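You operate a simulated robot arm through the tools that you are given. There is no shell and no other tool. Be economical: measure what you need, move in short steps, check, and stop when the job is done.

You are at the controls of a simulated robot arm. One attempt, no reset.

JOB
Set the black flow valve as the holder's card says.
Fine: latch it in the holder to turn it; latch free after, valve in the done tray.

It is judged by the outcome, as a careful person would: the job done as asked, and still so three seconds after it is handed in. It fails if anything else is knocked over, pushed out of place, dropped, spilled or broken.

ROBOT AND FRAMES
A 6-joint arm with a two-finger parallel gripper, fixed in place. Base frame: the origin is at the foot of the arm, x ahead of it, y to its left, z up; the work surface is at about z = 0.78. Readings come in m, degrees, newtons and seconds.
With the tool pointing down near the work surface it reaches from about 0.24 to 0.64 m from the base axis. Its first joint turns from -66.0 to 66.0 degrees. Payload 2.7 kg.
The tool frame sits at the grasp point between the pads (the TCP): z along the fingers, y along the line on which they close. The tips reach 0.023 m beyond it. Largest opening 0.094 m; finger width 0.038, thickness 0.01; the body of the gripper, 0.054 by 0.096 m, starts 0.039 m behind the TCP.
Orientation is told as [roll, pitch, yaw] about the base's x, y, z axes, in that order, counted from this pose: with the fingers straight down and closing along the base's y, the tool's x points along the base's -x, its y along +y and its z along -z.

CONTROLS
- The arm moves only by the tool servo_tool. Its arguments are lists of equal length, an entry for each row: "dp": the shift along the tool's x, y, z in units of 200 mm (1.0 is 200 mm), a list of three; "delta_rot": the turn, a rotation vector about the tool's x, y, z in units of 90 degrees (1.0 is 90 degrees), a list of three. In form: {"dp": [[tx, ty, tz], ...], "delta_rot": [[ax, ay, az], ...]}. A call has 1 to 20 rows; each row is the pose to reach, as a shift and turn from the pose commanded when the call began, along the tool's axes at that moment. "jaw" is the opening, from 0 (shut) to 1 (fully open), set as the call begins (left out, the last holds). A call with a number of a shift or a turn outside -1 to 1 is refused whole. Each row takes 0.2 s and may step no farther than 0.05 m and 8.6 degrees from the row before; otherwise, or with a gripper value out of range, the whole call is refused. A pose out of reach is approached as far as the arm can. The call stops where the force on the tool passes 90 N (or 10 N more than at its start, if that is more) or the arm is blocked; 0.2 s more then pass. The fingers move at their own pace (about 0.045 m/s each) and stop on an object; they squeeze with about 38 N. The grip force told is the motor's: it shows also when the fingers shut on nothing. Time passes only in rows, and 0.2 s behind the last, so rows that repeat a pose let the fingers close. It gives the time, the measured TCP pose, the force on the tool (base axes), the opening and the grip force at its end, in the units of the frame above (readings bear some noise).
- Cameras (640 x 400 px; columns grow to the right, rows downward): "scene" is fixed at [0.0748, -0.429, 1.4094]; the picture's right is [0.79, -0.61, 0.00], its down [-0.32, -0.42, -0.85] and it looks along [0.52, 0.67, -0.53] (base axes); focal length 340 px, centre (320, 200). "wrist" rides on the gripper at [-0.039, 0, -0.044] in the tool frame; the picture's right is [0.00, -1.00, 0.00], its down [0.97, 0.00, -0.24] and it looks along [0.24, 0.00, 0.97] (tool axes); focal length 218 px, centre (320, 200). There is no depth. A picture from a camera that has moved, and an enlarged one, comes with that camera's place and axes in the base frame and with its lens.
- get_image(camera): a new picture of that camera. It takes no simulated time.
- close_up(camera, box): a new picture of the part [left, top, right, bottom] of that camera's present view, enlarged. It takes no simulated time.
- job_done(): hands the job in; it is judged then, once.

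Go step by step. Nothing tells you positions but the pictures and the camera data: compare them with the known pose of the tool, close in by small moves and look again before you grip or let go. The budget is 120 turns and 68 pictures, counting those below and the enlarged ones. Unless the task says otherwise, let go and move clear before handing in, and close with one line.

The tools are called after ">>>" as a command line: name --argument value ..., lists and objects as JSON in quotes. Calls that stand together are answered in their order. servo_tool: Moves the arm, as the interface text tells. Its arguments: {"type":"object","properties":{"dp":{"type":"array","items":{"type":"array","items":{"type":"number"}}},"delta_rot":{"type":"array","items":{"type":"array","items":{"type":"number"}}},"jaw":{"type":"number"}},"required":["dp","delta_rot"]} The other tools are called the same way: get_image (camera) takes a picture; close_up (camera, box) takes an enlarged picture of a part of a camera's view; job_done () hands the job in.

At the start:

```text
time_s: 0.0
tool_pos: [0.3844, 0.0148, 1.1477]
tcp_rot: [-0.1, 0.0, 0.1]
ft_force: [-0.7, -0.4, 0.2]
width: 0.0941
finger_force: 0.1
```

scene: 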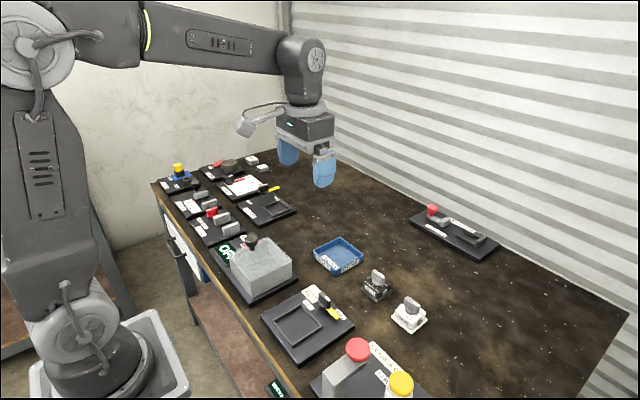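
wrist: 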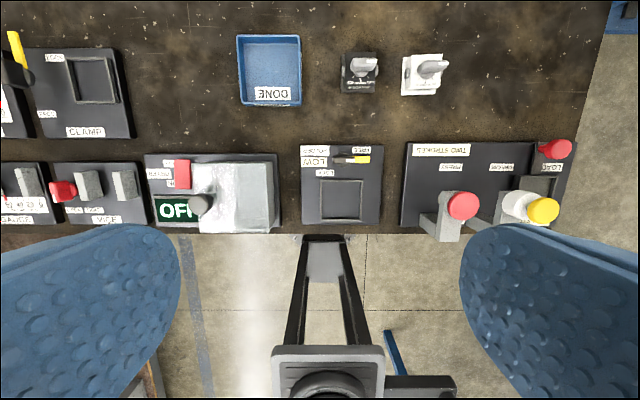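

I see a black valve and a white valve, a DONE tray, and a holder with a card reading "LOW" and a yellow latch. I'll look closer at these.

>>> close_up --camera "wrist" --box '[290, 130, 400, 230]'

>>> close_up --camera "wrist" --box '[320, 40, 460, 110]'

>>> close_up --camera "scene" --box '[250, 230, 440, 370]'

```text
4.00 times, centred on (345, 180) of wrist
camera zoom: at [0.4227, 0.0148, 1.1906], right [0.0, -1.0, 0.0], down [-0.97, 0.0, 0.24], along [-0.24, 0.0, -0.97], focal length 873 px, centre (220, 280)
```

zoom: 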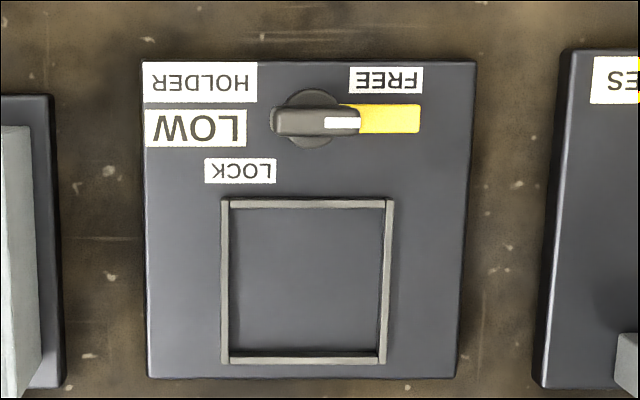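

```text
4.57 times, centred on (390, 75) of wrist
camera zoom: at [0.4227, 0.0148, 1.1906], right [0.0, -1.0, 0.0], down [-0.97, 0.0, 0.24], along [-0.24, 0.0, -0.97], focal length 998 px, centre (0, 771)
```

zoom: 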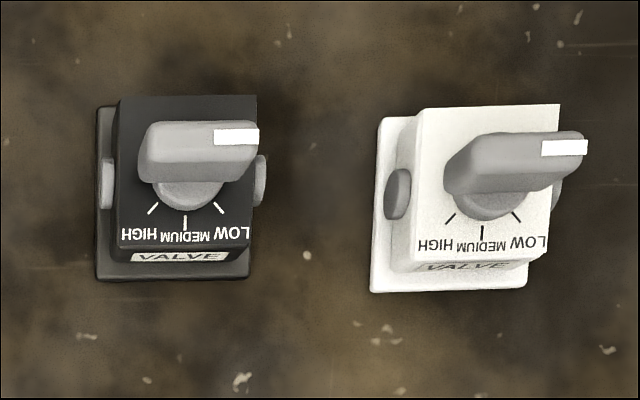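

```text
2.86 times, centred on (345, 300) of scene
camera zoom: at [0.0748, -0.429, 1.4094], right [0.79, -0.61, 0.0], down [-0.32, -0.42, -0.85], along [0.52, 0.67, -0.53], focal length 972 px, centre (249, -86)
```

zoom: 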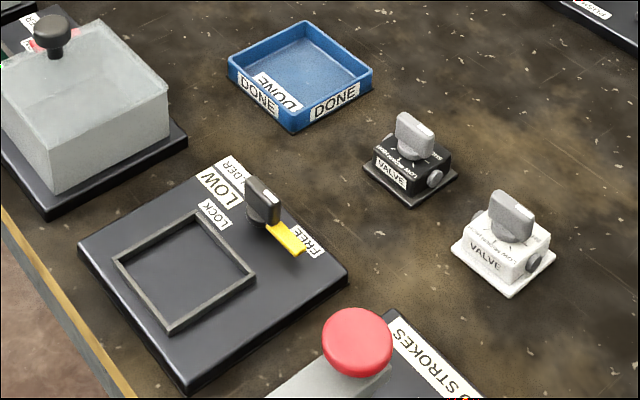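

The card says LOW. The black valve's pointer is past LOW at about (0.541,-0.048), and the holder pocket is at about (0.324,-0.026). I'll move nearer the valve for a look.

>>> servo_tool --dp '[[-0.1, -0.063, 0.12], [-0.2, -0.126, 0.24], [-0.3, -0.19, 0.36], [-0.4, -0.25, 0.48], [-0.5, -0.315, 0.6], [-0.5, -0.315, 0.6]]' --delta_rot '[[0, 0, 0], [0, 0, 0], [0, 0, 0], [0, 0, 0], [0, 0, 0], [0, 0, 0]]' --jaw 1

>>> get_image --camera "wrist"

>>> close_up --camera "scene" --box '[330, 250, 440, 340]'

```text
time_s: 1.4
tool_pos: [0.4845, -0.0488, 1.0276]
tcp_rot: [-0.1, -0.1, 0.2]
ft_force: [0.4, -0.7, -0.7]
width: 0.0936
finger_force: 0.0
```

```text
62 pictures are left
camera wrist: at [0.5232, -0.0484, 1.0698], right [0.0, -1.0, 0.0], down [-0.97, 0.0, 0.24], along [-0.24, 0.0, -0.97], focal length 218 px, centre (320, 200)
```

wrist: 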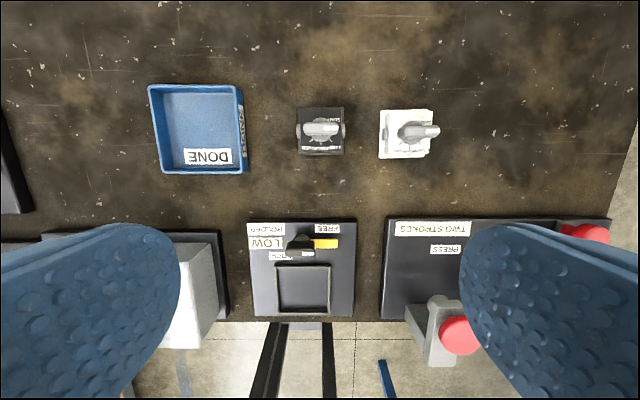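

```text
4.44 times, centred on (385, 295) of scene
camera zoom: at [0.0748, -0.429, 1.4094], right [0.79, -0.61, 0.0], down [-0.32, -0.42, -0.85], along [0.52, 0.67, -0.53], focal length 1512 px, centre (31, -222)
```

zoom: 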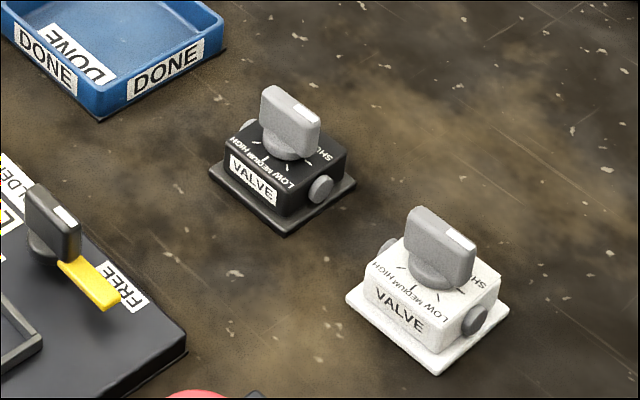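

The knob also has a SHUT mark. I'll zoom in for dimensions.

>>> close_up --camera "wrist" --box '[280, 90, 360, 170]'

>>> close_up --camera "wrist" --box '[240, 210, 360, 320]'

```text
5.00 times, centred on (320, 130) of wrist
camera zoom: at [0.5232, -0.0484, 1.0698], right [0.0, -1.0, 0.0], down [-0.97, 0.0, 0.24], along [-0.24, 0.0, -0.97], focal length 1091 px, centre (320, 550)
```

zoom: 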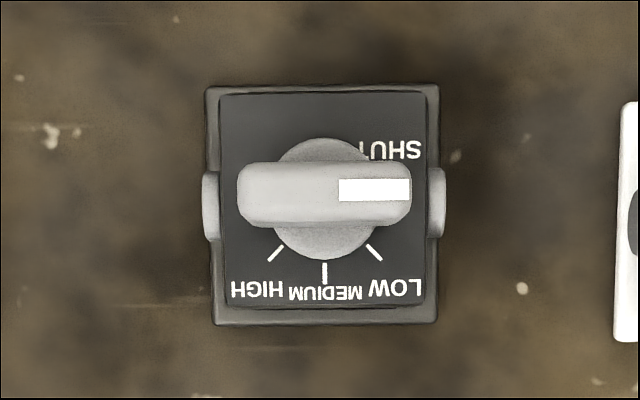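

```text
3.64 times, centred on (300, 265) of wrist
camera zoom: at [0.5232, -0.0484, 1.0698], right [0.0, -1.0, 0.0], down [-0.97, 0.0, 0.24], along [-0.24, 0.0, -0.97], focal length 794 px, centre (393, -36)
```

zoom: 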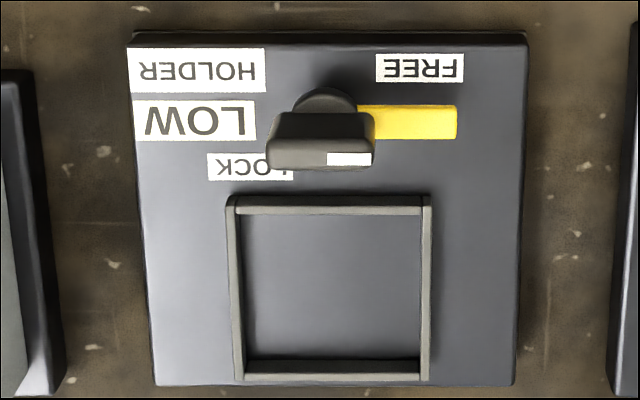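

Valve: body about 47 mm, flange 58 mm, body top z≈0.813, knob top ≈0.842, and LOW is 45° clockwise from SHUT. I'll turn the gripper 90° to close along x, and hover over the valve.

>>> servo_tool --dp '[[-0.03, 0, 0.04], [-0.06, 0, 0.08], [-0.09, 0, 0.12], [-0.12, 0, 0.16], [-0.15, 0, 0.2], [-0.18, 0, 0.24], [-0.21, 0, 0.28], [-0.23, 0, 0.32], [-0.25, 0, 0.36], [-0.27, 0, 0.4], [-0.2825, 0, 0.44], [-0.2825, 0, 0.488], [-0.2825, 0, 0.488]]' --delta_rot '[[0, 0, -0.09], [0, 0, -0.18], [0, 0, -0.27], [0, 0, -0.36], [0, 0, -0.45], [0, 0, -0.54], [0, 0, -0.63], [0, 0, -0.72], [0, 0, -0.81], [0, 0, -0.9], [0, 0, -0.98], [0, 0, -1], [0, 0, -1]]' --jaw 1

>>> get_image --camera "wrist"

>>> get_image --camera "scene"

```text
time_s: 4.2
tool_pos: [0.5403, -0.0472, 0.9287]
tcp_rot: [0.1, 0.0, 90.1]
ft_force: [-0.5, -0.3, -0.1]
width: 0.0938
finger_force: 0.1
```

```text
58 pictures are left
camera wrist: at [0.5403, -0.0081, 0.972], right [1.0, 0.0, 0.0], down [0.0, -0.97, 0.24], along [0.0, -0.24, -0.97], focal length 218 px, centre (320, 200)
```

wrist: 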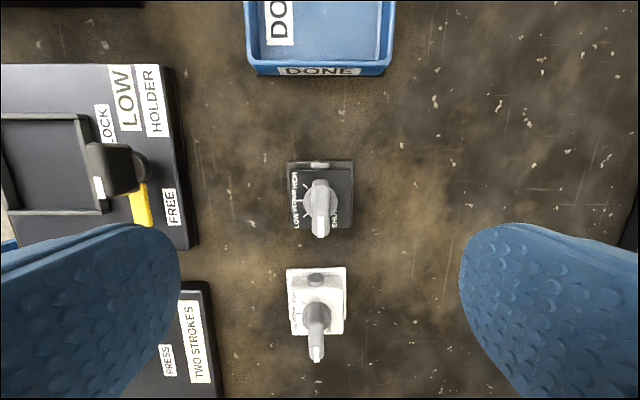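

```text
57 pictures are left
```

scene: 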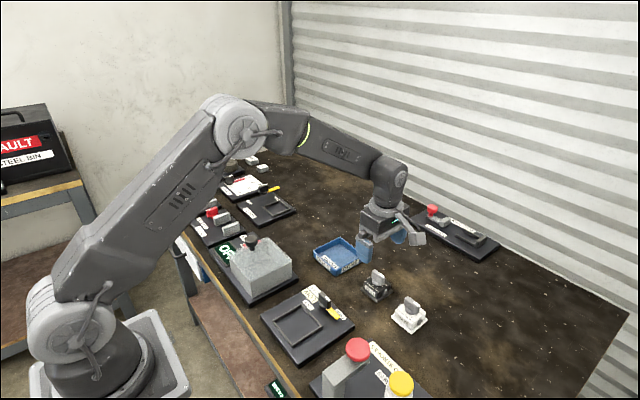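

Aligned with the valve in x. I'll descend with the fingers either side of its body (TCP z≈0.818).

>>> servo_tool --dp '[[0.01, 0, 0.15], [0.01, 0, 0.3], [0.01, 0, 0.42], [0.01, 0, 0.5], [0.01, 0, 0.5535], [0.01, 0, 0.5535]]' --delta_rot '[[0, 0, 0], [0, 0, 0], [0, 0, 0], [0, 0, 0], [0, 0, 0], [0, 0, 0]]'

>>> get_image --camera "wrist"

>>> close_up --camera "scene" --box '[320, 230, 440, 320]'

```text
time_s: 5.6
tool_pos: [0.5415, -0.0507, 0.8188]
tcp_rot: [0.0, 0.1, 90.1]
ft_force: [0.3, -0.1, -0.2]
width: 0.0939
finger_force: 0.0
```

```text
56 pictures are left
camera wrist: at [0.5417, -0.0112, 0.862], right [1.0, 0.0, 0.0], down [0.0, -0.97, 0.24], along [0.0, -0.24, -0.97], focal length 218 px, centre (320, 200)
```

wrist: 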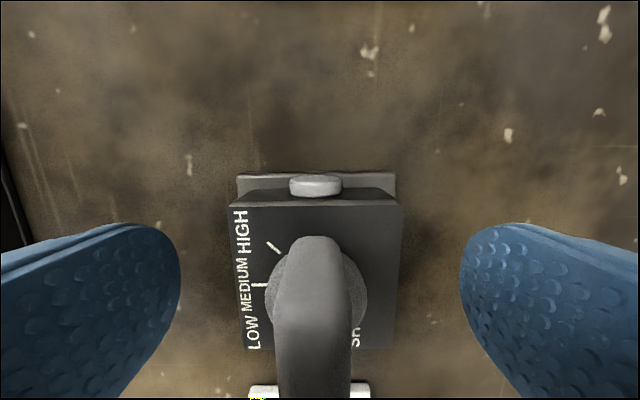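

```text
4.44 times, centred on (380, 275) of scene
camera zoom: at [0.0748, -0.429, 1.4094], right [0.79, -0.61, 0.0], down [-0.32, -0.42, -0.85], along [0.52, 0.67, -0.53], focal length 1512 px, centre (53, -133)
```

zoom: 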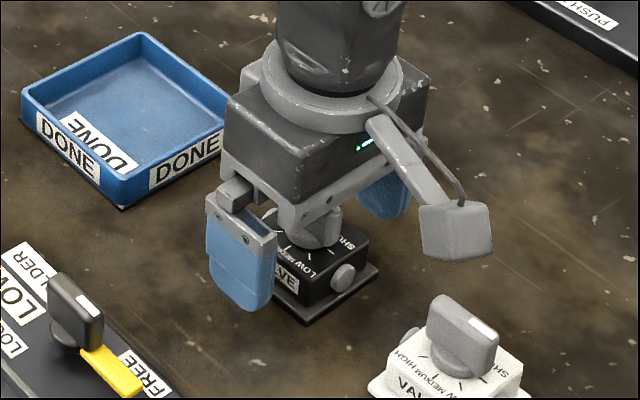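

Fingers straddle the body with clearance. I'll close on it.

>>> servo_tool --dp '[[0, 0, 0], [0, 0, 0], [0, 0, 0], [0, 0, 0], [0, 0, 0]]' --delta_rot '[[0, 0, 0], [0, 0, 0], [0, 0, 0], [0, 0, 0], [0, 0, 0]]' --jaw 0

```text
time_s: 6.8
tool_pos: [0.5423, -0.051, 0.8197]
tcp_rot: [0.0, -0.1, 90.0]
ft_force: [-0.7, 0.1, 0.8]
width: 0.0472
finger_force: 37.7
```

Gripped at 47 mm. I'll lift to z≈0.90 and check.

>>> servo_tool --dp '[[0, 0, -0.05], [0, 0, -0.2], [0, 0, -0.4], [0, 0, -0.6], [0, 0, -0.6]]' --delta_rot '[[0, 0, 0], [0, 0, 0], [0, 0, 0], [0, 0, 0], [0, 0, 0]]'

>>> get_image --camera "wrist"

>>> get_image --camera "scene"

```text
time_s: 8.0
tool_pos: [0.5406, -0.0509, 0.9393]
tcp_rot: [0.0, 0.0, 90.1]
ft_force: [-0.2, 0.0, 0.0]
width: 0.0
finger_force: 37.7
```

```text
54 pictures are left
camera wrist: at [0.5404, -0.0112, 0.9833], right [1.0, 0.0, 0.0], down [0.0, -0.97, 0.24], along [0.0, -0.24, -0.97], focal length 218 px, centre (320, 200)
```

wrist: 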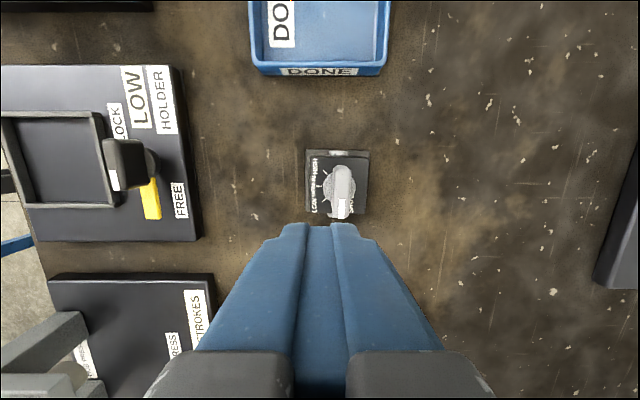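

```text
53 pictures are left
```

scene: 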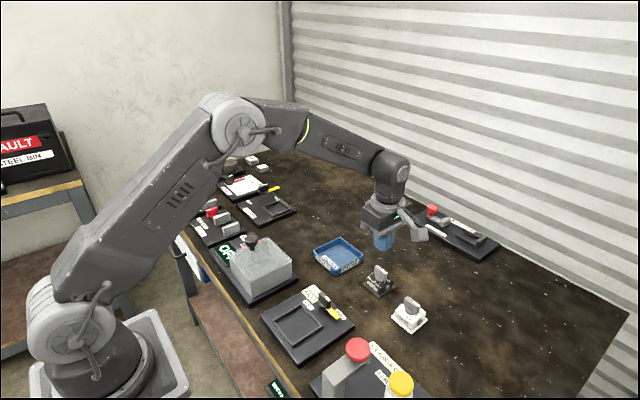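

The valve slipped out of the grip while lifting, and it's still upright on the table. I'll look at its shape closely.

>>> close_up --camera "wrist" --box '[290, 140, 390, 230]'

>>> close_up --camera "scene" --box '[350, 255, 405, 305]'

```text
4.44 times, centred on (340, 185) of wrist
camera zoom: at [0.5404, -0.0112, 0.9833], right [1.0, 0.0, 0.0], down [0.0, -0.97, 0.24], along [0.0, -0.24, -0.97], focal length 970 px, centre (231, 267)
```

zoom: 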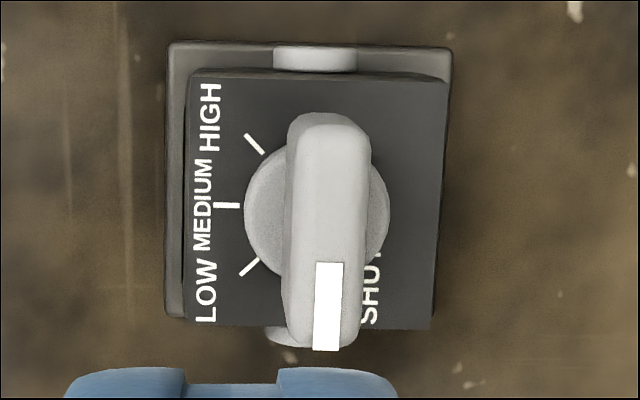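

```text
8.00 times, centred on (378, 280) of scene
camera zoom: at [0.0748, -0.429, 1.4094], right [0.79, -0.61, 0.0], down [-0.32, -0.42, -0.85], along [0.52, 0.67, -0.53], focal length 2722 px, centre (-140, -440)
```

zoom: 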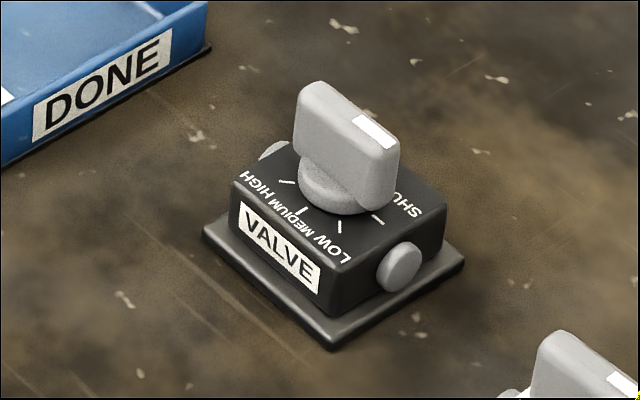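

The valve moved to about (0.555,-0.042), turned by about -2°. The first grip was too high (only the finger tips on the body) and the lift too brisk. I'll re-grip lower and lift slowly.

>>> servo_tool --dp '[[-0.02, 0.04, 0], [-0.045, 0.073, 0], [-0.045, 0.073, 0], [-0.045, 0.073, 0], [-0.045, 0.073, 0.05], [-0.045, 0.073, 0.2], [-0.045, 0.073, 0.35], [-0.045, 0.073, 0.48], [-0.045, 0.073, 0.58], [-0.045, 0.073, 0.62], [-0.045, 0.073, 0.644], [-0.045, 0.073, 0.644]]' --delta_rot '[[0, 0, 0], [0, 0, 0.01], [0, 0, 0.02], [0, 0, 0.02], [0, 0, 0.02], [0, 0, 0.02], [0, 0, 0.02], [0, 0, 0.02], [0, 0, 0.02], [0, 0, 0.02], [0, 0, 0.02], [0, 0, 0.02]]' --jaw 1

>>> get_image --camera "wrist"

>>> close_up --camera "scene" --box '[340, 230, 430, 310]'

```text
time_s: 10.3
tool_pos: [0.5357, -0.0417, 0.8291]
tcp_rot: [-1.9, 0.0, 88.5]
ft_force: [0.1, -1.1, 5.6]
width: 0.0941
finger_force: 0.0
stopped in row 11: the force on the tool passed its limit (the readings are from after the stop); the commanded pose is now the measured one
```

```text
50 pictures are left
camera wrist: at [0.5356, -0.0019, 0.8724], right [1.0, -0.03, 0.04], down [-0.04, -0.97, 0.24], along [0.03, -0.24, -0.97], focal length 218 px, centre (320, 200)
```

wrist: 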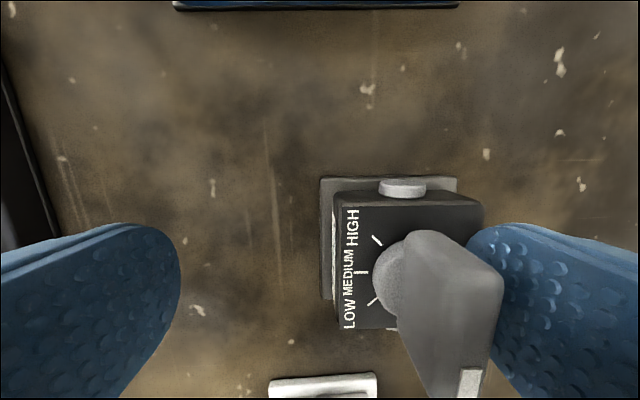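

```text
5.00 times, centred on (385, 270) of scene
camera zoom: at [0.0747, -0.429, 1.4094], right [0.79, -0.61, 0.0], down [-0.32, -0.42, -0.85], along [0.52, 0.67, -0.53], focal length 1701 px, centre (-5, -150)
```

zoom: 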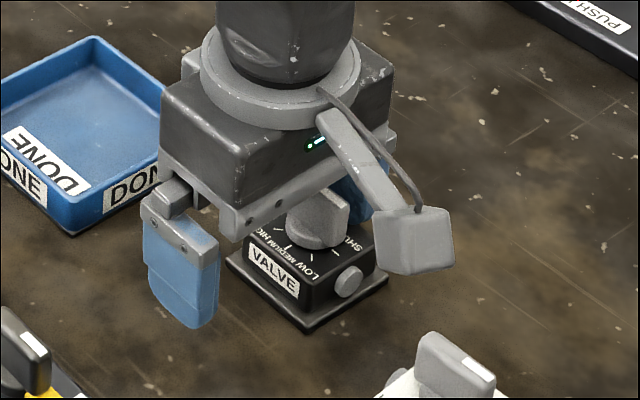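

I got the lateral sign wrong: tool y is base -x at this yaw, so the right finger came down on the valve and nudged it to about (0.567,-0.044). I'll raise, level the tool and look again.

>>> servo_tool --dp '[[0, 0, -0.03], [0, 0, -0.1], [0, 0, -0.2], [0, 0, -0.35], [0, 0, -0.5], [0, -0.15, -0.5], [0, -0.15, -0.5]]' --delta_rot '[[0, 0, 0], [0, 0, 0], [0, -0.01, 0], [0, -0.021, 0], [0, -0.021, 0], [0, -0.021, 0], [0, -0.021, 0]]'

>>> get_image --camera "wrist"

>>> close_up --camera "scene" --box '[340, 230, 450, 330]'

```text
time_s: 11.9
tool_pos: [0.561, -0.0424, 0.9276]
tcp_rot: [-1.8, -1.9, 88.3]
ft_force: [1.1, -0.2, 0.8]
width: 0.094
finger_force: 0.0
```

```text
48 pictures are left
camera wrist: at [0.5607, -0.0046, 0.9726], right [1.0, -0.03, 0.03], down [-0.03, -0.98, 0.21], along [0.02, -0.21, -0.98], focal length 218 px, centre (320, 200)
```

wrist: 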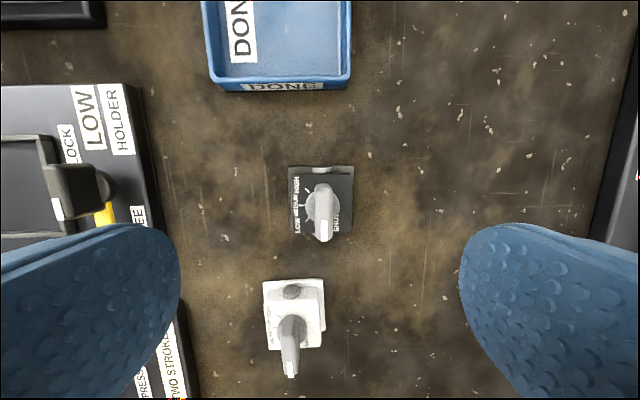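

```text
4.00 times, centred on (395, 280) of scene
camera zoom: at [0.0748, -0.429, 1.4094], right [0.79, -0.61, 0.0], down [-0.32, -0.42, -0.85], along [0.52, 0.67, -0.53], focal length 1361 px, centre (20, -120)
```

zoom: 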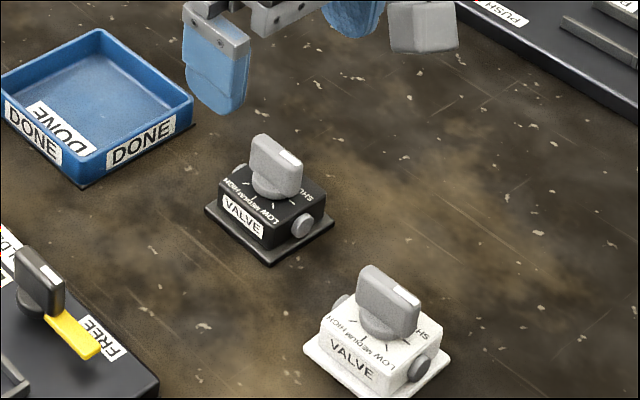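

The tool's residual tilt is clear now; I'll level it and look closely from above.

>>> servo_tool --dp '[[0, 0, 0], [0, -0.02, 0], [0, -0.02, 0]]' --delta_rot '[[-0.01, 0.01, 0], [-0.02, 0.021, 0], [-0.02, 0.021, 0]]'

>>> close_up --camera "wrist" --box '[270, 140, 370, 260]'

```text
time_s: 12.7
tool_pos: [0.5648, -0.0433, 0.9278]
tcp_rot: [0.0, 0.0, 88.3]
ft_force: [0.0, 0.5, 0.3]
width: 0.0941
finger_force: 0.1
```

```text
3.33 times, centred on (320, 200) of wrist
camera zoom: at [0.5668, -0.003, 0.9716], right [1.0, -0.03, 0.0], down [-0.03, -0.97, 0.24], along [-0.01, -0.24, -0.97], focal length 728 px, centre (320, 200)
```

zoom: 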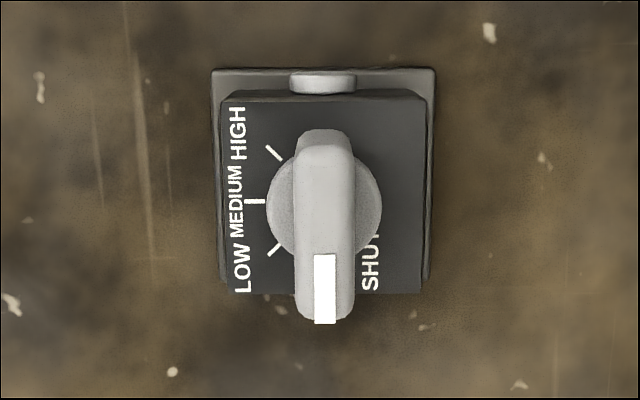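

Now aligned and centred. I'll descend to TCP z≈0.811.

>>> servo_tool --dp '[[0, 0, 0.15], [0, 0, 0.3], [0, 0, 0.42], [0, 0, 0.5], [0, 0, 0.55], [0, 0, 0.57], [0, 0, 0.584], [0, 0, 0.584]]' --delta_rot '[[0, 0, 0], [0, 0, 0], [0, 0, 0], [0, 0, 0], [0, 0, 0], [0, 0, 0], [0, 0, 0], [0, 0, 0]]'

>>> get_image --camera "wrist"

>>> close_up --camera "scene" --box '[340, 220, 440, 310]'

```text
time_s: 14.5
tool_pos: [0.5656, -0.0418, 0.8126]
tcp_rot: [0.0, 0.1, 88.4]
ft_force: [-0.2, 0.7, 0.4]
width: 0.0941
finger_force: 0.1
```

```text
45 pictures are left
camera wrist: at [0.5663, -0.0024, 0.8551], right [1.0, -0.03, 0.0], down [-0.03, -0.97, 0.24], along [-0.01, -0.24, -0.97], focal length 218 px, centre (320, 200)
```

wrist: 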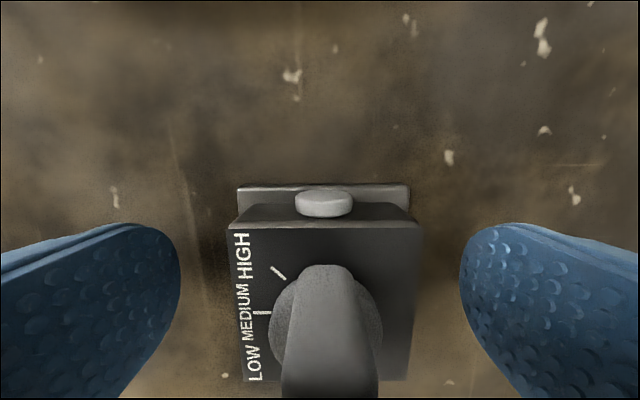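

```text
4.44 times, centred on (390, 265) of scene
camera zoom: at [0.0748, -0.429, 1.4094], right [0.79, -0.61, 0.0], down [-0.32, -0.42, -0.85], along [0.52, 0.67, -0.53], focal length 1512 px, centre (9, -89)
```

zoom: 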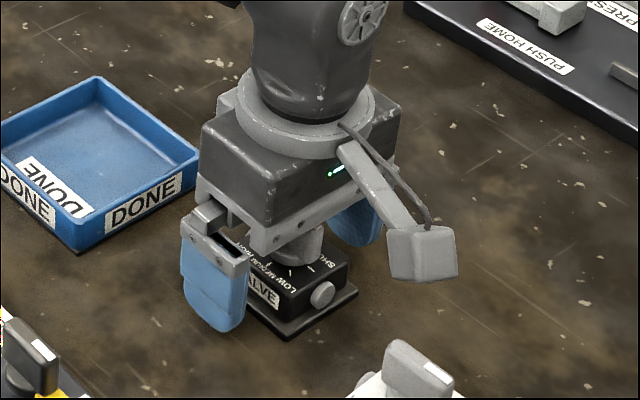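

Good position. I'll close, wait, then lift a little, slowly.

>>> servo_tool --dp '[[0, 0, 0], [0, 0, 0], [0, 0, 0], [0, 0, 0], [0, 0, 0], [0, 0, 0]]' --delta_rot '[[0, 0, 0], [0, 0, 0], [0, 0, 0], [0, 0, 0], [0, 0, 0], [0, 0, 0]]' --jaw 0

>>> servo_tool --dp '[[0, 0, -0.01], [0, 0, -0.025], [0, 0, -0.04], [0, 0, -0.055], [0, 0, -0.075], [0, 0, -0.1], [0, 0, -0.1]]' --delta_rot '[[0, 0, 0], [0, 0, 0], [0, 0, 0], [0, 0, 0], [0, 0, 0], [0, 0, 0], [0, 0, 0]]'

>>> close_up --camera "scene" --box '[340, 220, 440, 310]'

```text
time_s: 15.9
tool_pos: [0.5656, -0.043, 0.8117]
tcp_rot: [0.0, 0.0, 88.5]
ft_force: [0.0, 0.3, 1.4]
width: 0.0474
finger_force: 38.1
```

```text
time_s: 17.5
tool_pos: [0.5671, -0.0419, 0.8319]
tcp_rot: [0.0, 0.0, 88.4]
ft_force: [-0.1, 0.7, -0.9]
width: 0.0474
finger_force: 38.2
```

```text
4.44 times, centred on (390, 265) of scene
camera zoom: at [0.0748, -0.429, 1.4094], right [0.79, -0.61, 0.0], down [-0.32, -0.42, -0.85], along [0.52, 0.67, -0.53], focal length 1512 px, centre (9, -89)
```

zoom: 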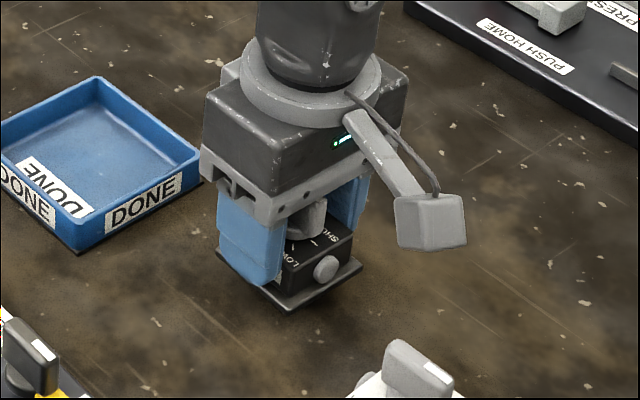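

Lifted and holding. I'll continue up slowly and check.

>>> servo_tool --dp '[[0, 0, -0.04], [0, 0, -0.09], [0, 0, -0.14], [0, 0, -0.2], [0, 0, -0.26], [0, 0, -0.32], [0, 0, -0.38], [0, 0, -0.42], [0, 0, -0.44], [0, 0, -0.44]]' --delta_rot '[[0, 0, 0], [0, 0, 0], [0, 0, 0], [0, 0, 0], [0, 0, 0], [0, 0, 0], [0, 0, 0], [0, 0, 0], [0, 0, 0], [0, 0, 0]]'

>>> get_image --camera "wrist"

>>> get_image --camera "scene"

```text
time_s: 19.7
tool_pos: [0.5662, -0.0426, 0.9204]
tcp_rot: [0.0, 0.0, 88.4]
ft_force: [-0.5, -1.1, -2.3]
width: 0.0477
finger_force: 38.0
```

```text
42 pictures are left
camera wrist: at [0.5671, -0.0034, 0.9638], right [1.0, -0.03, 0.0], down [-0.03, -0.97, 0.24], along [-0.01, -0.24, -0.97], focal length 218 px, centre (320, 200)
```

wrist: 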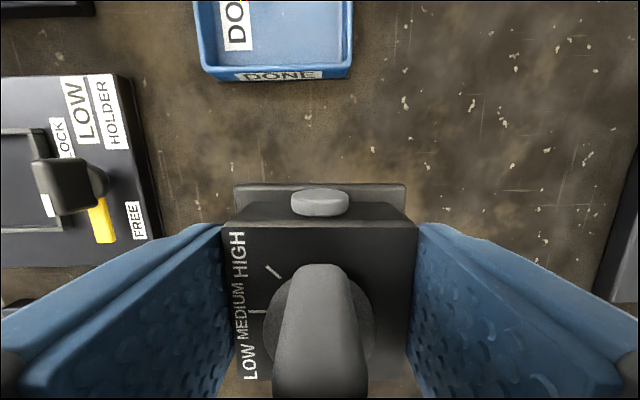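

```text
41 pictures are left
```

scene: 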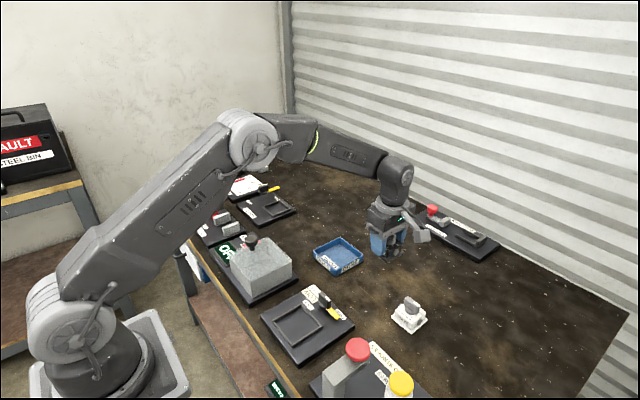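

Held firmly. I'll carry it towards the holder at this height.

>>> servo_tool --dp '[[0, 0.03, 0], [0, 0.08, 0], [0, 0.15, 0], [-0.01, 0.23, 0], [-0.02, 0.31, 0], [-0.02, 0.39, 0], [-0.03, 0.47, 0], [-0.03, 0.55, 0], [-0.04, 0.63, 0], [-0.04, 0.71, 0], [-0.05, 0.79, 0], [-0.05, 0.86, 0], [-0.0565, 0.92, 0], [-0.0565, 0.96, 0], [-0.0565, 0.98, 0], [-0.0565, 1.0, 0], [-0.0565, 1.0, 0]]' --delta_rot '[[0, 0, 0], [0, 0, 0], [0, 0, 0], [0, 0, -0.01], [0, 0, -0.018], [0, 0, -0.018], [0, 0, -0.018], [0, 0, -0.018], [0, 0, -0.018], [0, 0, -0.018], [0, 0, -0.018], [0, 0, -0.018], [0, 0, -0.018], [0, 0, -0.018], [0, 0, -0.018], [0, 0, -0.018], [0, 0, -0.018]]'

>>> get_image --camera "wrist"

>>> get_image --camera "scene"

```text
time_s: 23.3
tool_pos: [0.3663, -0.0253, 0.92]
tcp_rot: [0.0, 0.0, 90.0]
ft_force: [0.0, 0.7, -1.6]
width: 0.0478
finger_force: 37.8
```

```text
40 pictures are left
camera wrist: at [0.3665, 0.0147, 0.9638], right [1.0, 0.0, 0.0], down [0.0, -0.97, 0.24], along [0.0, -0.24, -0.97], focal length 218 px, centre (320, 200)
```

wrist: 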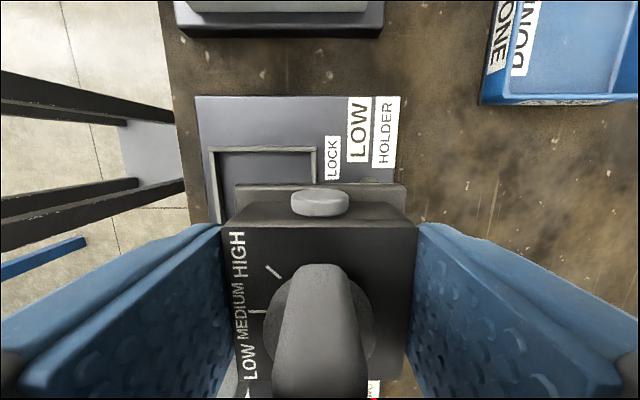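

```text
39 pictures are left
```

scene: 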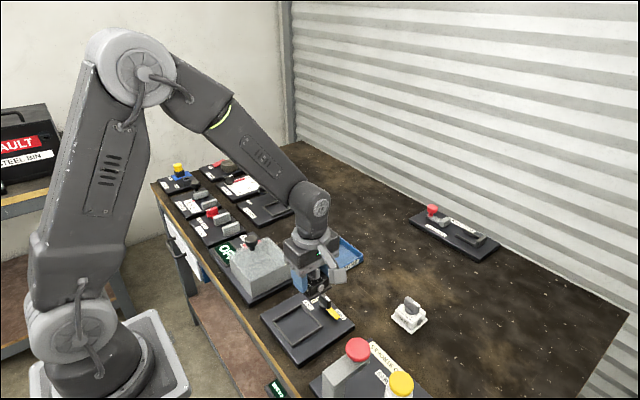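

Holder pocket centre comes out at about (0.325,-0.026). I'll move over it and lower partway.

>>> servo_tool --dp '[[0, 0.05, 0], [0, 0.1, 0], [0, 0.15, 0], [0, 0.19, 0], [0, 0.205, 0.04], [0, 0.205, 0.1], [0, 0.205, 0.16], [0, 0.205, 0.22], [0, 0.205, 0.25], [0, 0.205, 0.25]]' --delta_rot '[[0, 0, 0], [0, 0, 0], [0, 0, 0], [0, 0, 0], [0, 0, 0], [0, 0, 0], [0, 0, 0], [0, 0, 0], [0, 0, 0], [0, 0, 0]]'

>>> get_image --camera "wrist"

>>> close_up --camera "scene" --box '[240, 240, 380, 370]'

```text
time_s: 25.5
tool_pos: [0.3239, -0.0245, 0.87]
tcp_rot: [0.1, 0.1, 90.1]
ft_force: [-0.2, -0.4, -0.8]
width: 0.0473
finger_force: 37.8
```

```text
38 pictures are left
camera wrist: at [0.3242, 0.0146, 0.9135], right [1.0, 0.0, 0.0], down [0.0, -0.97, 0.24], along [0.0, -0.24, -0.97], focal length 218 px, centre (320, 200)
```

wrist: 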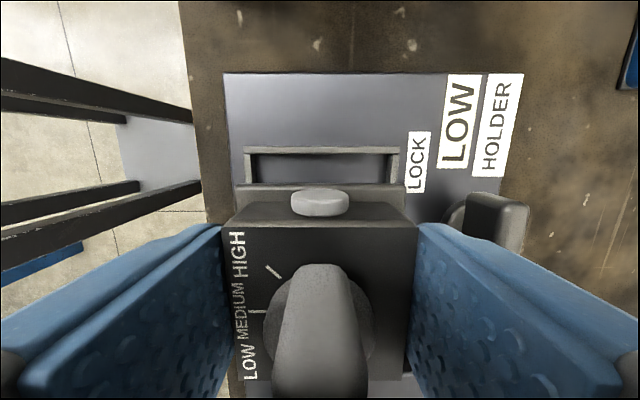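

```text
3.08 times, centred on (310, 305) of scene
camera zoom: at [0.0748, -0.429, 1.4094], right [0.79, -0.61, 0.0], down [-0.32, -0.42, -0.85], along [0.52, 0.67, -0.53], focal length 1047 px, centre (351, -123)
```

zoom: 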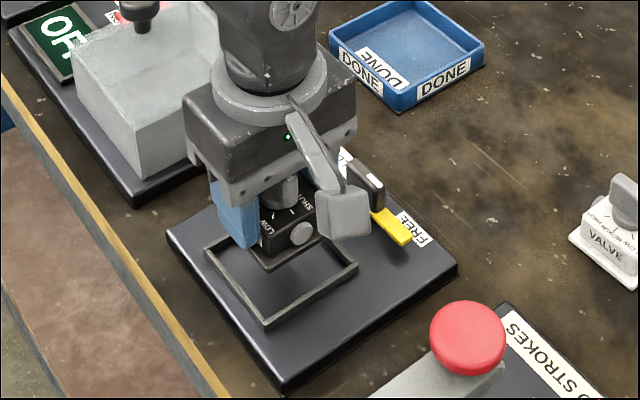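

Aligned within about 1 mm with clearance of roughly 5 mm a side. I'll lower to just above the seat.

>>> servo_tool --dp '[[-0.005, -0.005, 0.04], [-0.005, -0.005, 0.08], [-0.005, -0.005, 0.12], [-0.005, -0.005, 0.15], [-0.005, -0.005, 0.175], [-0.005, -0.005, 0.195], [-0.005, -0.005, 0.195]]' --delta_rot '[[0, 0, 0], [0, 0, 0], [0, 0, 0], [0, 0, 0], [0, 0, 0], [0, 0, 0], [0, 0, 0]]'

>>> get_image --camera "wrist"

>>> close_up --camera "scene" --box '[250, 270, 350, 370]'

```text
time_s: 27.1
tool_pos: [0.3251, -0.0236, 0.8318]
tcp_rot: [0.0, 0.1, 90.0]
ft_force: [-0.5, 0.2, -1.5]
width: 0.0475
finger_force: 37.6
```

```text
36 pictures are left
camera wrist: at [0.3262, 0.0153, 0.8743], right [1.0, 0.0, 0.0], down [0.0, -0.97, 0.24], along [0.0, -0.24, -0.97], focal length 218 px, centre (320, 200)
```

wrist: 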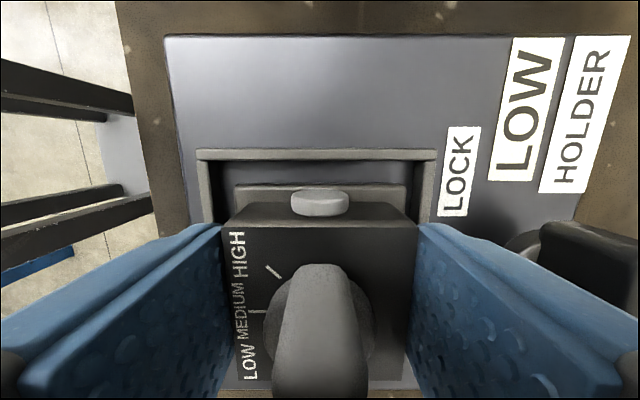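

```text
4.00 times, centred on (300, 320) of scene
camera zoom: at [0.0748, -0.429, 1.4094], right [0.79, -0.61, 0.0], down [-0.32, -0.42, -0.85], along [0.52, 0.67, -0.53], focal length 1361 px, centre (400, -280)
```

zoom: 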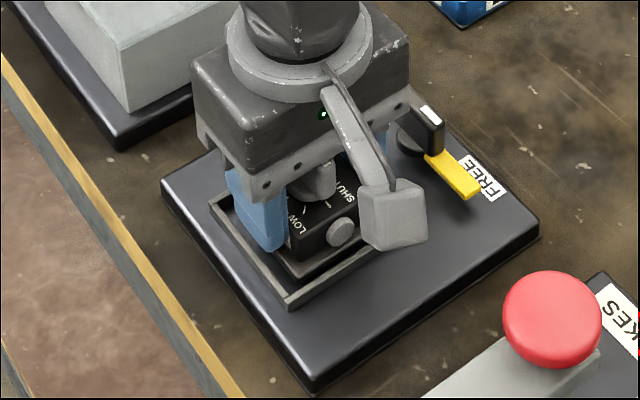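

Centred well. I'll lower gently until seated.

>>> servo_tool --dp '[[0, 0.005, 0.01], [0, 0.005, 0.018], [0, 0.005, 0.025], [0, 0.005, 0.025]]' --delta_rot '[[0, 0, 0], [0, 0, 0], [0, 0, 0], [0, 0, 0]]'

```text
time_s: 28.1
tool_pos: [0.3266, -0.0247, 0.8271]
tcp_rot: [0.0, 0.1, 90.1]
ft_force: [-8.3, 0.6, 32.4]
width: 0.0478
finger_force: 37.9
```

It's seated (contact 32 N at z=0.827). I'll ease back 0.5 mm, open slightly, then raise clear.

>>> servo_tool --dp '[[0, 0, -0.003], [0, 0, -0.003], [0, 0, -0.003]]' --delta_rot '[[0, 0, 0], [0, 0, 0], [0, 0, 0]]' --jaw 0.55

>>> get_image --camera "wrist"

```text
time_s: 28.9
tool_pos: [0.3258, -0.0235, 0.8263]
tcp_rot: [0.1, -0.1, 90.0]
ft_force: [-1.6, -0.6, -5.2]
width: 0.0493
finger_force: 0.0
```

```text
34 pictures are left
camera wrist: at [0.325, 0.0152, 0.8699], right [1.0, 0.0, 0.0], down [0.0, -0.97, 0.24], along [0.0, -0.24, -0.97], focal length 218 px, centre (320, 200)
```

wrist: 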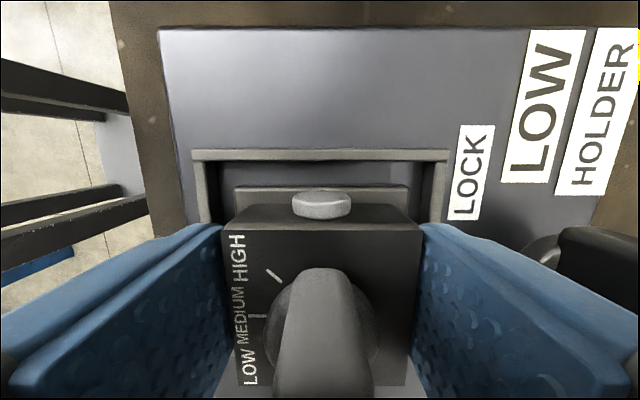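

Released slightly. I'll raise 6 mm, then open a bit more and go up.

>>> servo_tool --dp '[[0, 0, -0.01], [0, 0, -0.02], [0, 0, -0.03], [0, 0, -0.03]]' --delta_rot '[[0, 0, 0], [0, 0, 0], [0, 0, 0], [0, 0, 0]]'

>>> get_image --camera "wrist"

```text
time_s: 29.9
tool_pos: [0.3268, -0.0236, 0.8334]
tcp_rot: [0.0, 0.0, 90.0]
ft_force: [-0.6, -1.3, -0.5]
width: 0.0517
finger_force: 0.1
```

```text
33 pictures are left
camera wrist: at [0.3256, 0.0144, 0.8763], right [1.0, 0.0, 0.0], down [0.0, -0.97, 0.24], along [0.0, -0.24, -0.97], focal length 218 px, centre (320, 200)
```

wrist: 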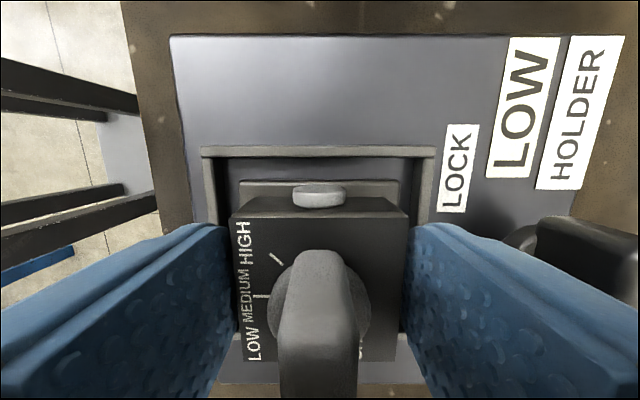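

Valve stays seated. I'll raise and move over towards the latch for a look.

>>> servo_tool --dp '[[0, 0, -0.05], [0, 0, -0.12], [0, 0, -0.22], [0, 0, -0.34], [0, 0, -0.46], [0, -0.12, -0.5], [0, -0.25, -0.5], [0, -0.37, -0.5], [0, -0.37, -0.5]]' --delta_rot '[[0, 0, 0], [0, 0, 0], [0, 0, 0], [0, 0, 0], [0, 0, 0], [0, 0, 0], [0, 0, 0], [0, 0, 0], [0, 0, 0]]' --jaw 0.6

>>> get_image --camera "wrist"

>>> close_up --camera "scene" --box '[250, 270, 360, 370]'

```text
time_s: 31.9
tool_pos: [0.3982, -0.0245, 0.9314]
tcp_rot: [0.0, -0.1, 90.0]
ft_force: [0.0, -0.3, 0.7]
width: 0.0563
finger_force: 0.0
```

```text
32 pictures are left
camera wrist: at [0.3994, 0.0158, 0.9757], right [1.0, 0.0, 0.0], down [0.0, -0.97, 0.24], along [0.0, -0.24, -0.97], focal length 218 px, centre (320, 200)
```

wrist: 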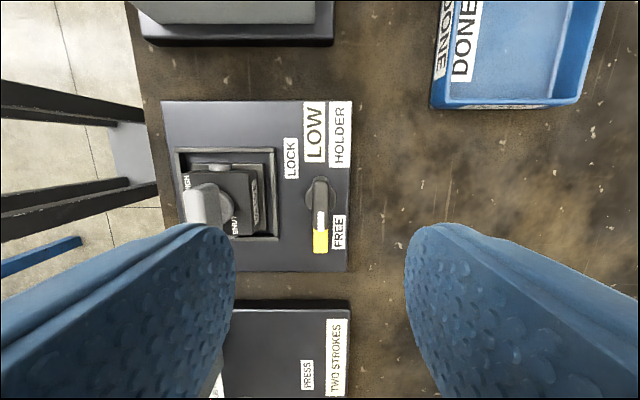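

```text
4.00 times, centred on (305, 320) of scene
camera zoom: at [0.0748, -0.429, 1.4094], right [0.79, -0.61, 0.0], down [-0.32, -0.42, -0.85], along [0.52, 0.67, -0.53], focal length 1361 px, centre (380, -280)
```

zoom: 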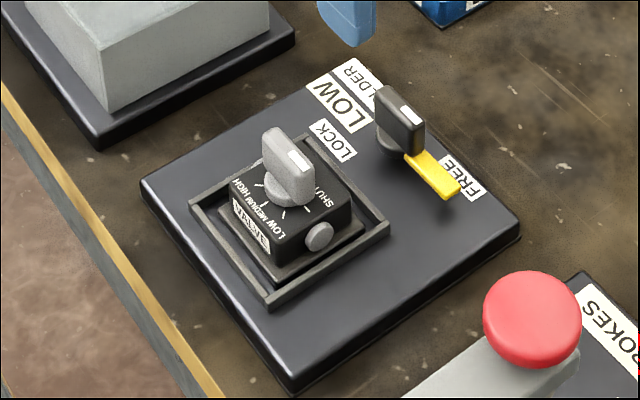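

Valve is in the pocket. I'll zoom in on the latch.

>>> close_up --camera "wrist" --box '[270, 150, 370, 270]'

>>> close_up --camera "scene" --box '[320, 275, 380, 325]'

```text
3.33 times, centred on (320, 210) of wrist
camera zoom: at [0.3994, 0.0158, 0.9757], right [1.0, 0.0, 0.0], down [0.0, -0.97, 0.24], along [0.0, -0.24, -0.97], focal length 728 px, centre (320, 167)
```

zoom: 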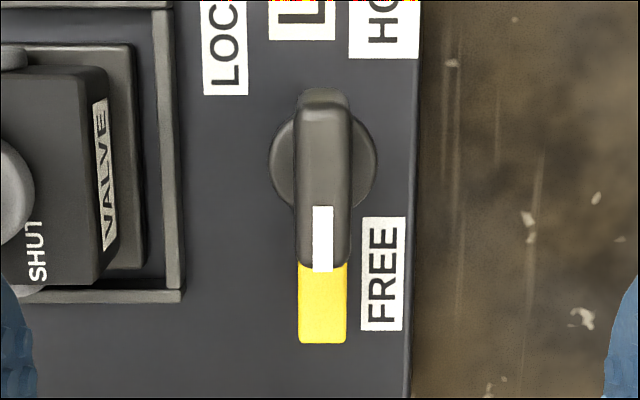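

```text
8.00 times, centred on (350, 300) of scene
camera zoom: at [0.0748, -0.429, 1.4094], right [0.79, -0.61, 0.0], down [-0.32, -0.42, -0.85], along [0.52, 0.67, -0.53], focal length 2722 px, centre (80, -600)
```

zoom: 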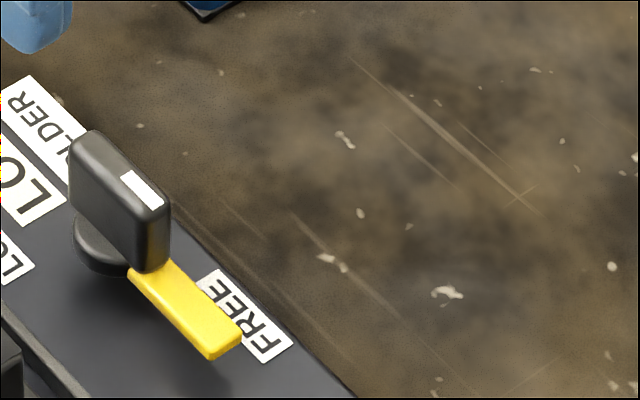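

Latch pivot at about (0.400,-0.022), blade z≈0.82–0.839, along y. I'll descend around it with TCP z≈0.839.

>>> servo_tool --dp '[[-0.01, -0.01, 0.1], [-0.01, -0.01, 0.2], [-0.01, -0.01, 0.3], [-0.01, -0.01, 0.38], [-0.01, -0.01, 0.43], [-0.01, -0.01, 0.462], [-0.01, -0.01, 0.462]]' --delta_rot '[[0, 0, 0], [0, 0, 0], [0, 0, 0], [0, 0, 0], [0, 0, 0], [0, 0, 0], [0, 0, 0]]'

>>> get_image --camera "wrist"

>>> close_up --camera "scene" --box '[270, 250, 370, 340]'

```text
time_s: 33.5
tool_pos: [0.4008, -0.0215, 0.8397]
tcp_rot: [-0.1, 0.1, 89.9]
ft_force: [0.7, -0.6, -0.5]
width: 0.0566
finger_force: 0.0
```

```text
28 pictures are left
camera wrist: at [0.4009, 0.0174, 0.8835], right [1.0, 0.0, 0.0], down [0.0, -0.97, 0.24], along [0.0, -0.24, -0.97], focal length 218 px, centre (320, 200)
```

wrist: 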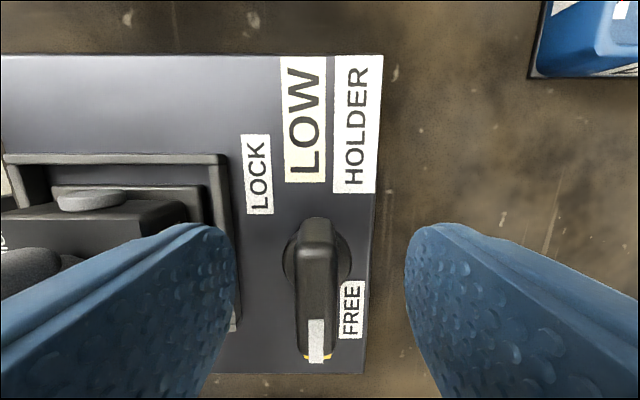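

```text
4.44 times, centred on (320, 295) of scene
camera zoom: at [0.0748, -0.429, 1.4094], right [0.79, -0.61, 0.0], down [-0.32, -0.42, -0.85], along [0.52, 0.67, -0.53], focal length 1512 px, centre (320, -222)
```

zoom: 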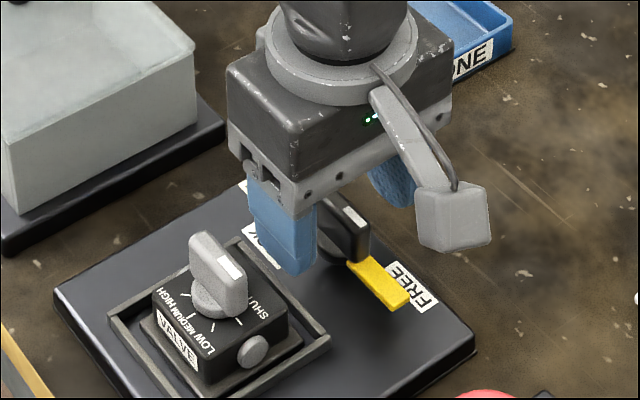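

Well centred. I'll close on the latch blade.

>>> servo_tool --dp '[[0, 0, 0.005], [0, 0, 0.005], [0, 0, 0.005], [0, 0, 0.005], [0, 0, 0.005], [0, 0, 0.005]]' --delta_rot '[[0, 0, 0], [0, 0, 0], [0, 0, 0], [0, 0, 0], [0, 0, 0], [0, 0, 0]]' --jaw 0

```text
time_s: 34.9
tool_pos: [0.4012, -0.0219, 0.8381]
tcp_rot: [0.0, 0.0, 90.0]
ft_force: [-6.5, -0.2, 2.5]
width: 0.012
finger_force: 38.0
```

Gripped (12 mm). I'll turn clockwise (seen from above) by 45° first and check.

>>> servo_tool --dp '[[0, 0, 0], [0, 0, 0], [0, 0, 0], [0, 0, 0], [0, 0, 0], [0, 0, 0], [0, 0, 0], [0, 0, 0]]' --delta_rot '[[0, 0, 0.05], [0, 0, 0.12], [0, 0, 0.19], [0, 0, 0.26], [0, 0, 0.33], [0, 0, 0.42], [0, 0, 0.5], [0, 0, 0.5]]'

>>> close_up --camera "scene" --box '[260, 250, 370, 350]'

```text
time_s: 36.7
tool_pos: [0.4006, -0.0239, 0.8391]
tcp_rot: [0.0, 0.1, 44.9]
ft_force: [4.1, -5.4, 0.1]
width: 0.012
finger_force: 37.9
```

```text
4.00 times, centred on (315, 300) of scene
camera zoom: at [0.075, -0.4291, 1.4093], right [0.79, -0.61, 0.0], down [-0.32, -0.42, -0.85], along [0.52, 0.67, -0.53], focal length 1361 px, centre (340, -200)
```

zoom: 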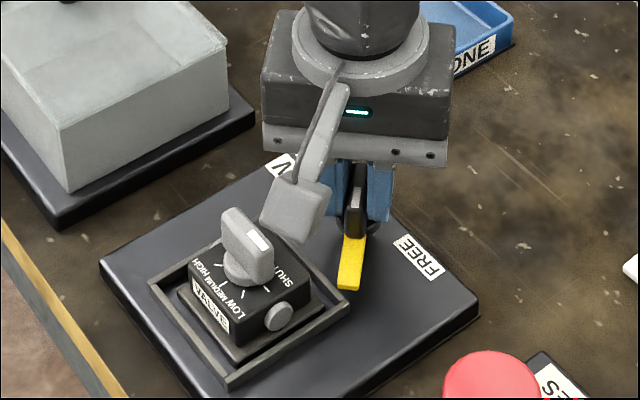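

The latch is turning. I'll continue the other 45°.

>>> servo_tool --dp '[[0, 0, 0], [0, 0, 0], [0, 0, 0], [0, 0, 0], [0, 0, 0], [0, 0, 0], [0, 0, 0], [0, 0, 0]]' --delta_rot '[[0, 0, 0.07], [0, 0, 0.14], [0, 0, 0.21], [0, 0, 0.28], [0, 0, 0.36], [0, 0, 0.44], [0, 0, 0.5], [0, 0, 0.5]]'

>>> get_image --camera "wrist"

>>> close_up --camera "scene" --box '[260, 250, 370, 350]'

```text
time_s: 38.5
tool_pos: [0.4013, -0.023, 0.8394]
tcp_rot: [0.1, -0.1, 0.1]
ft_force: [7.5, -7.5, -0.7]
width: 0.0119
finger_force: 37.9
```

```text
25 pictures are left
camera wrist: at [0.4405, -0.0222, 0.8824], right [0.0, -1.0, 0.0], down [-0.97, 0.0, 0.24], along [-0.24, 0.0, -0.97], focal length 218 px, centre (320, 200)
```

wrist: 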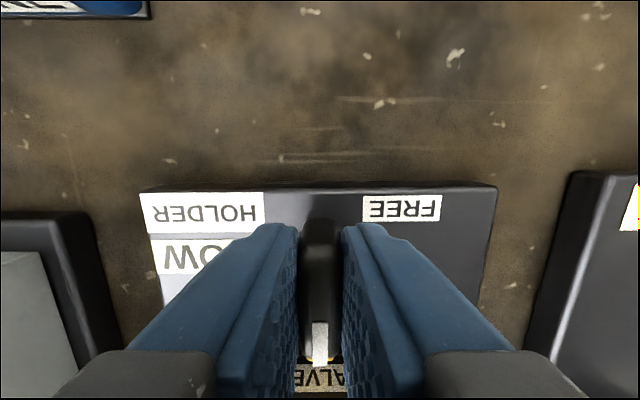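

```text
4.00 times, centred on (315, 300) of scene
camera zoom: at [0.0751, -0.4292, 1.4093], right [0.79, -0.61, 0.0], down [-0.32, -0.42, -0.85], along [0.52, 0.67, -0.53], focal length 1361 px, centre (340, -200)
```

zoom: 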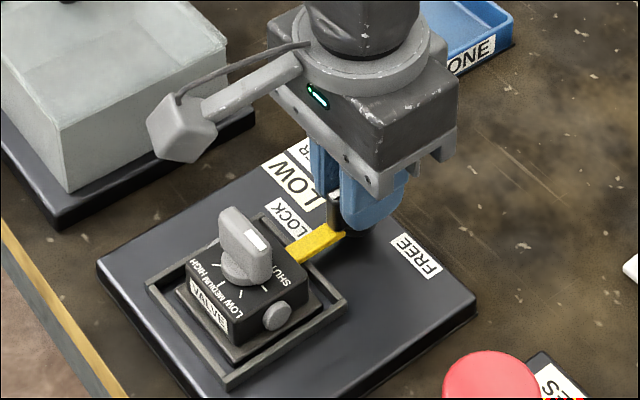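

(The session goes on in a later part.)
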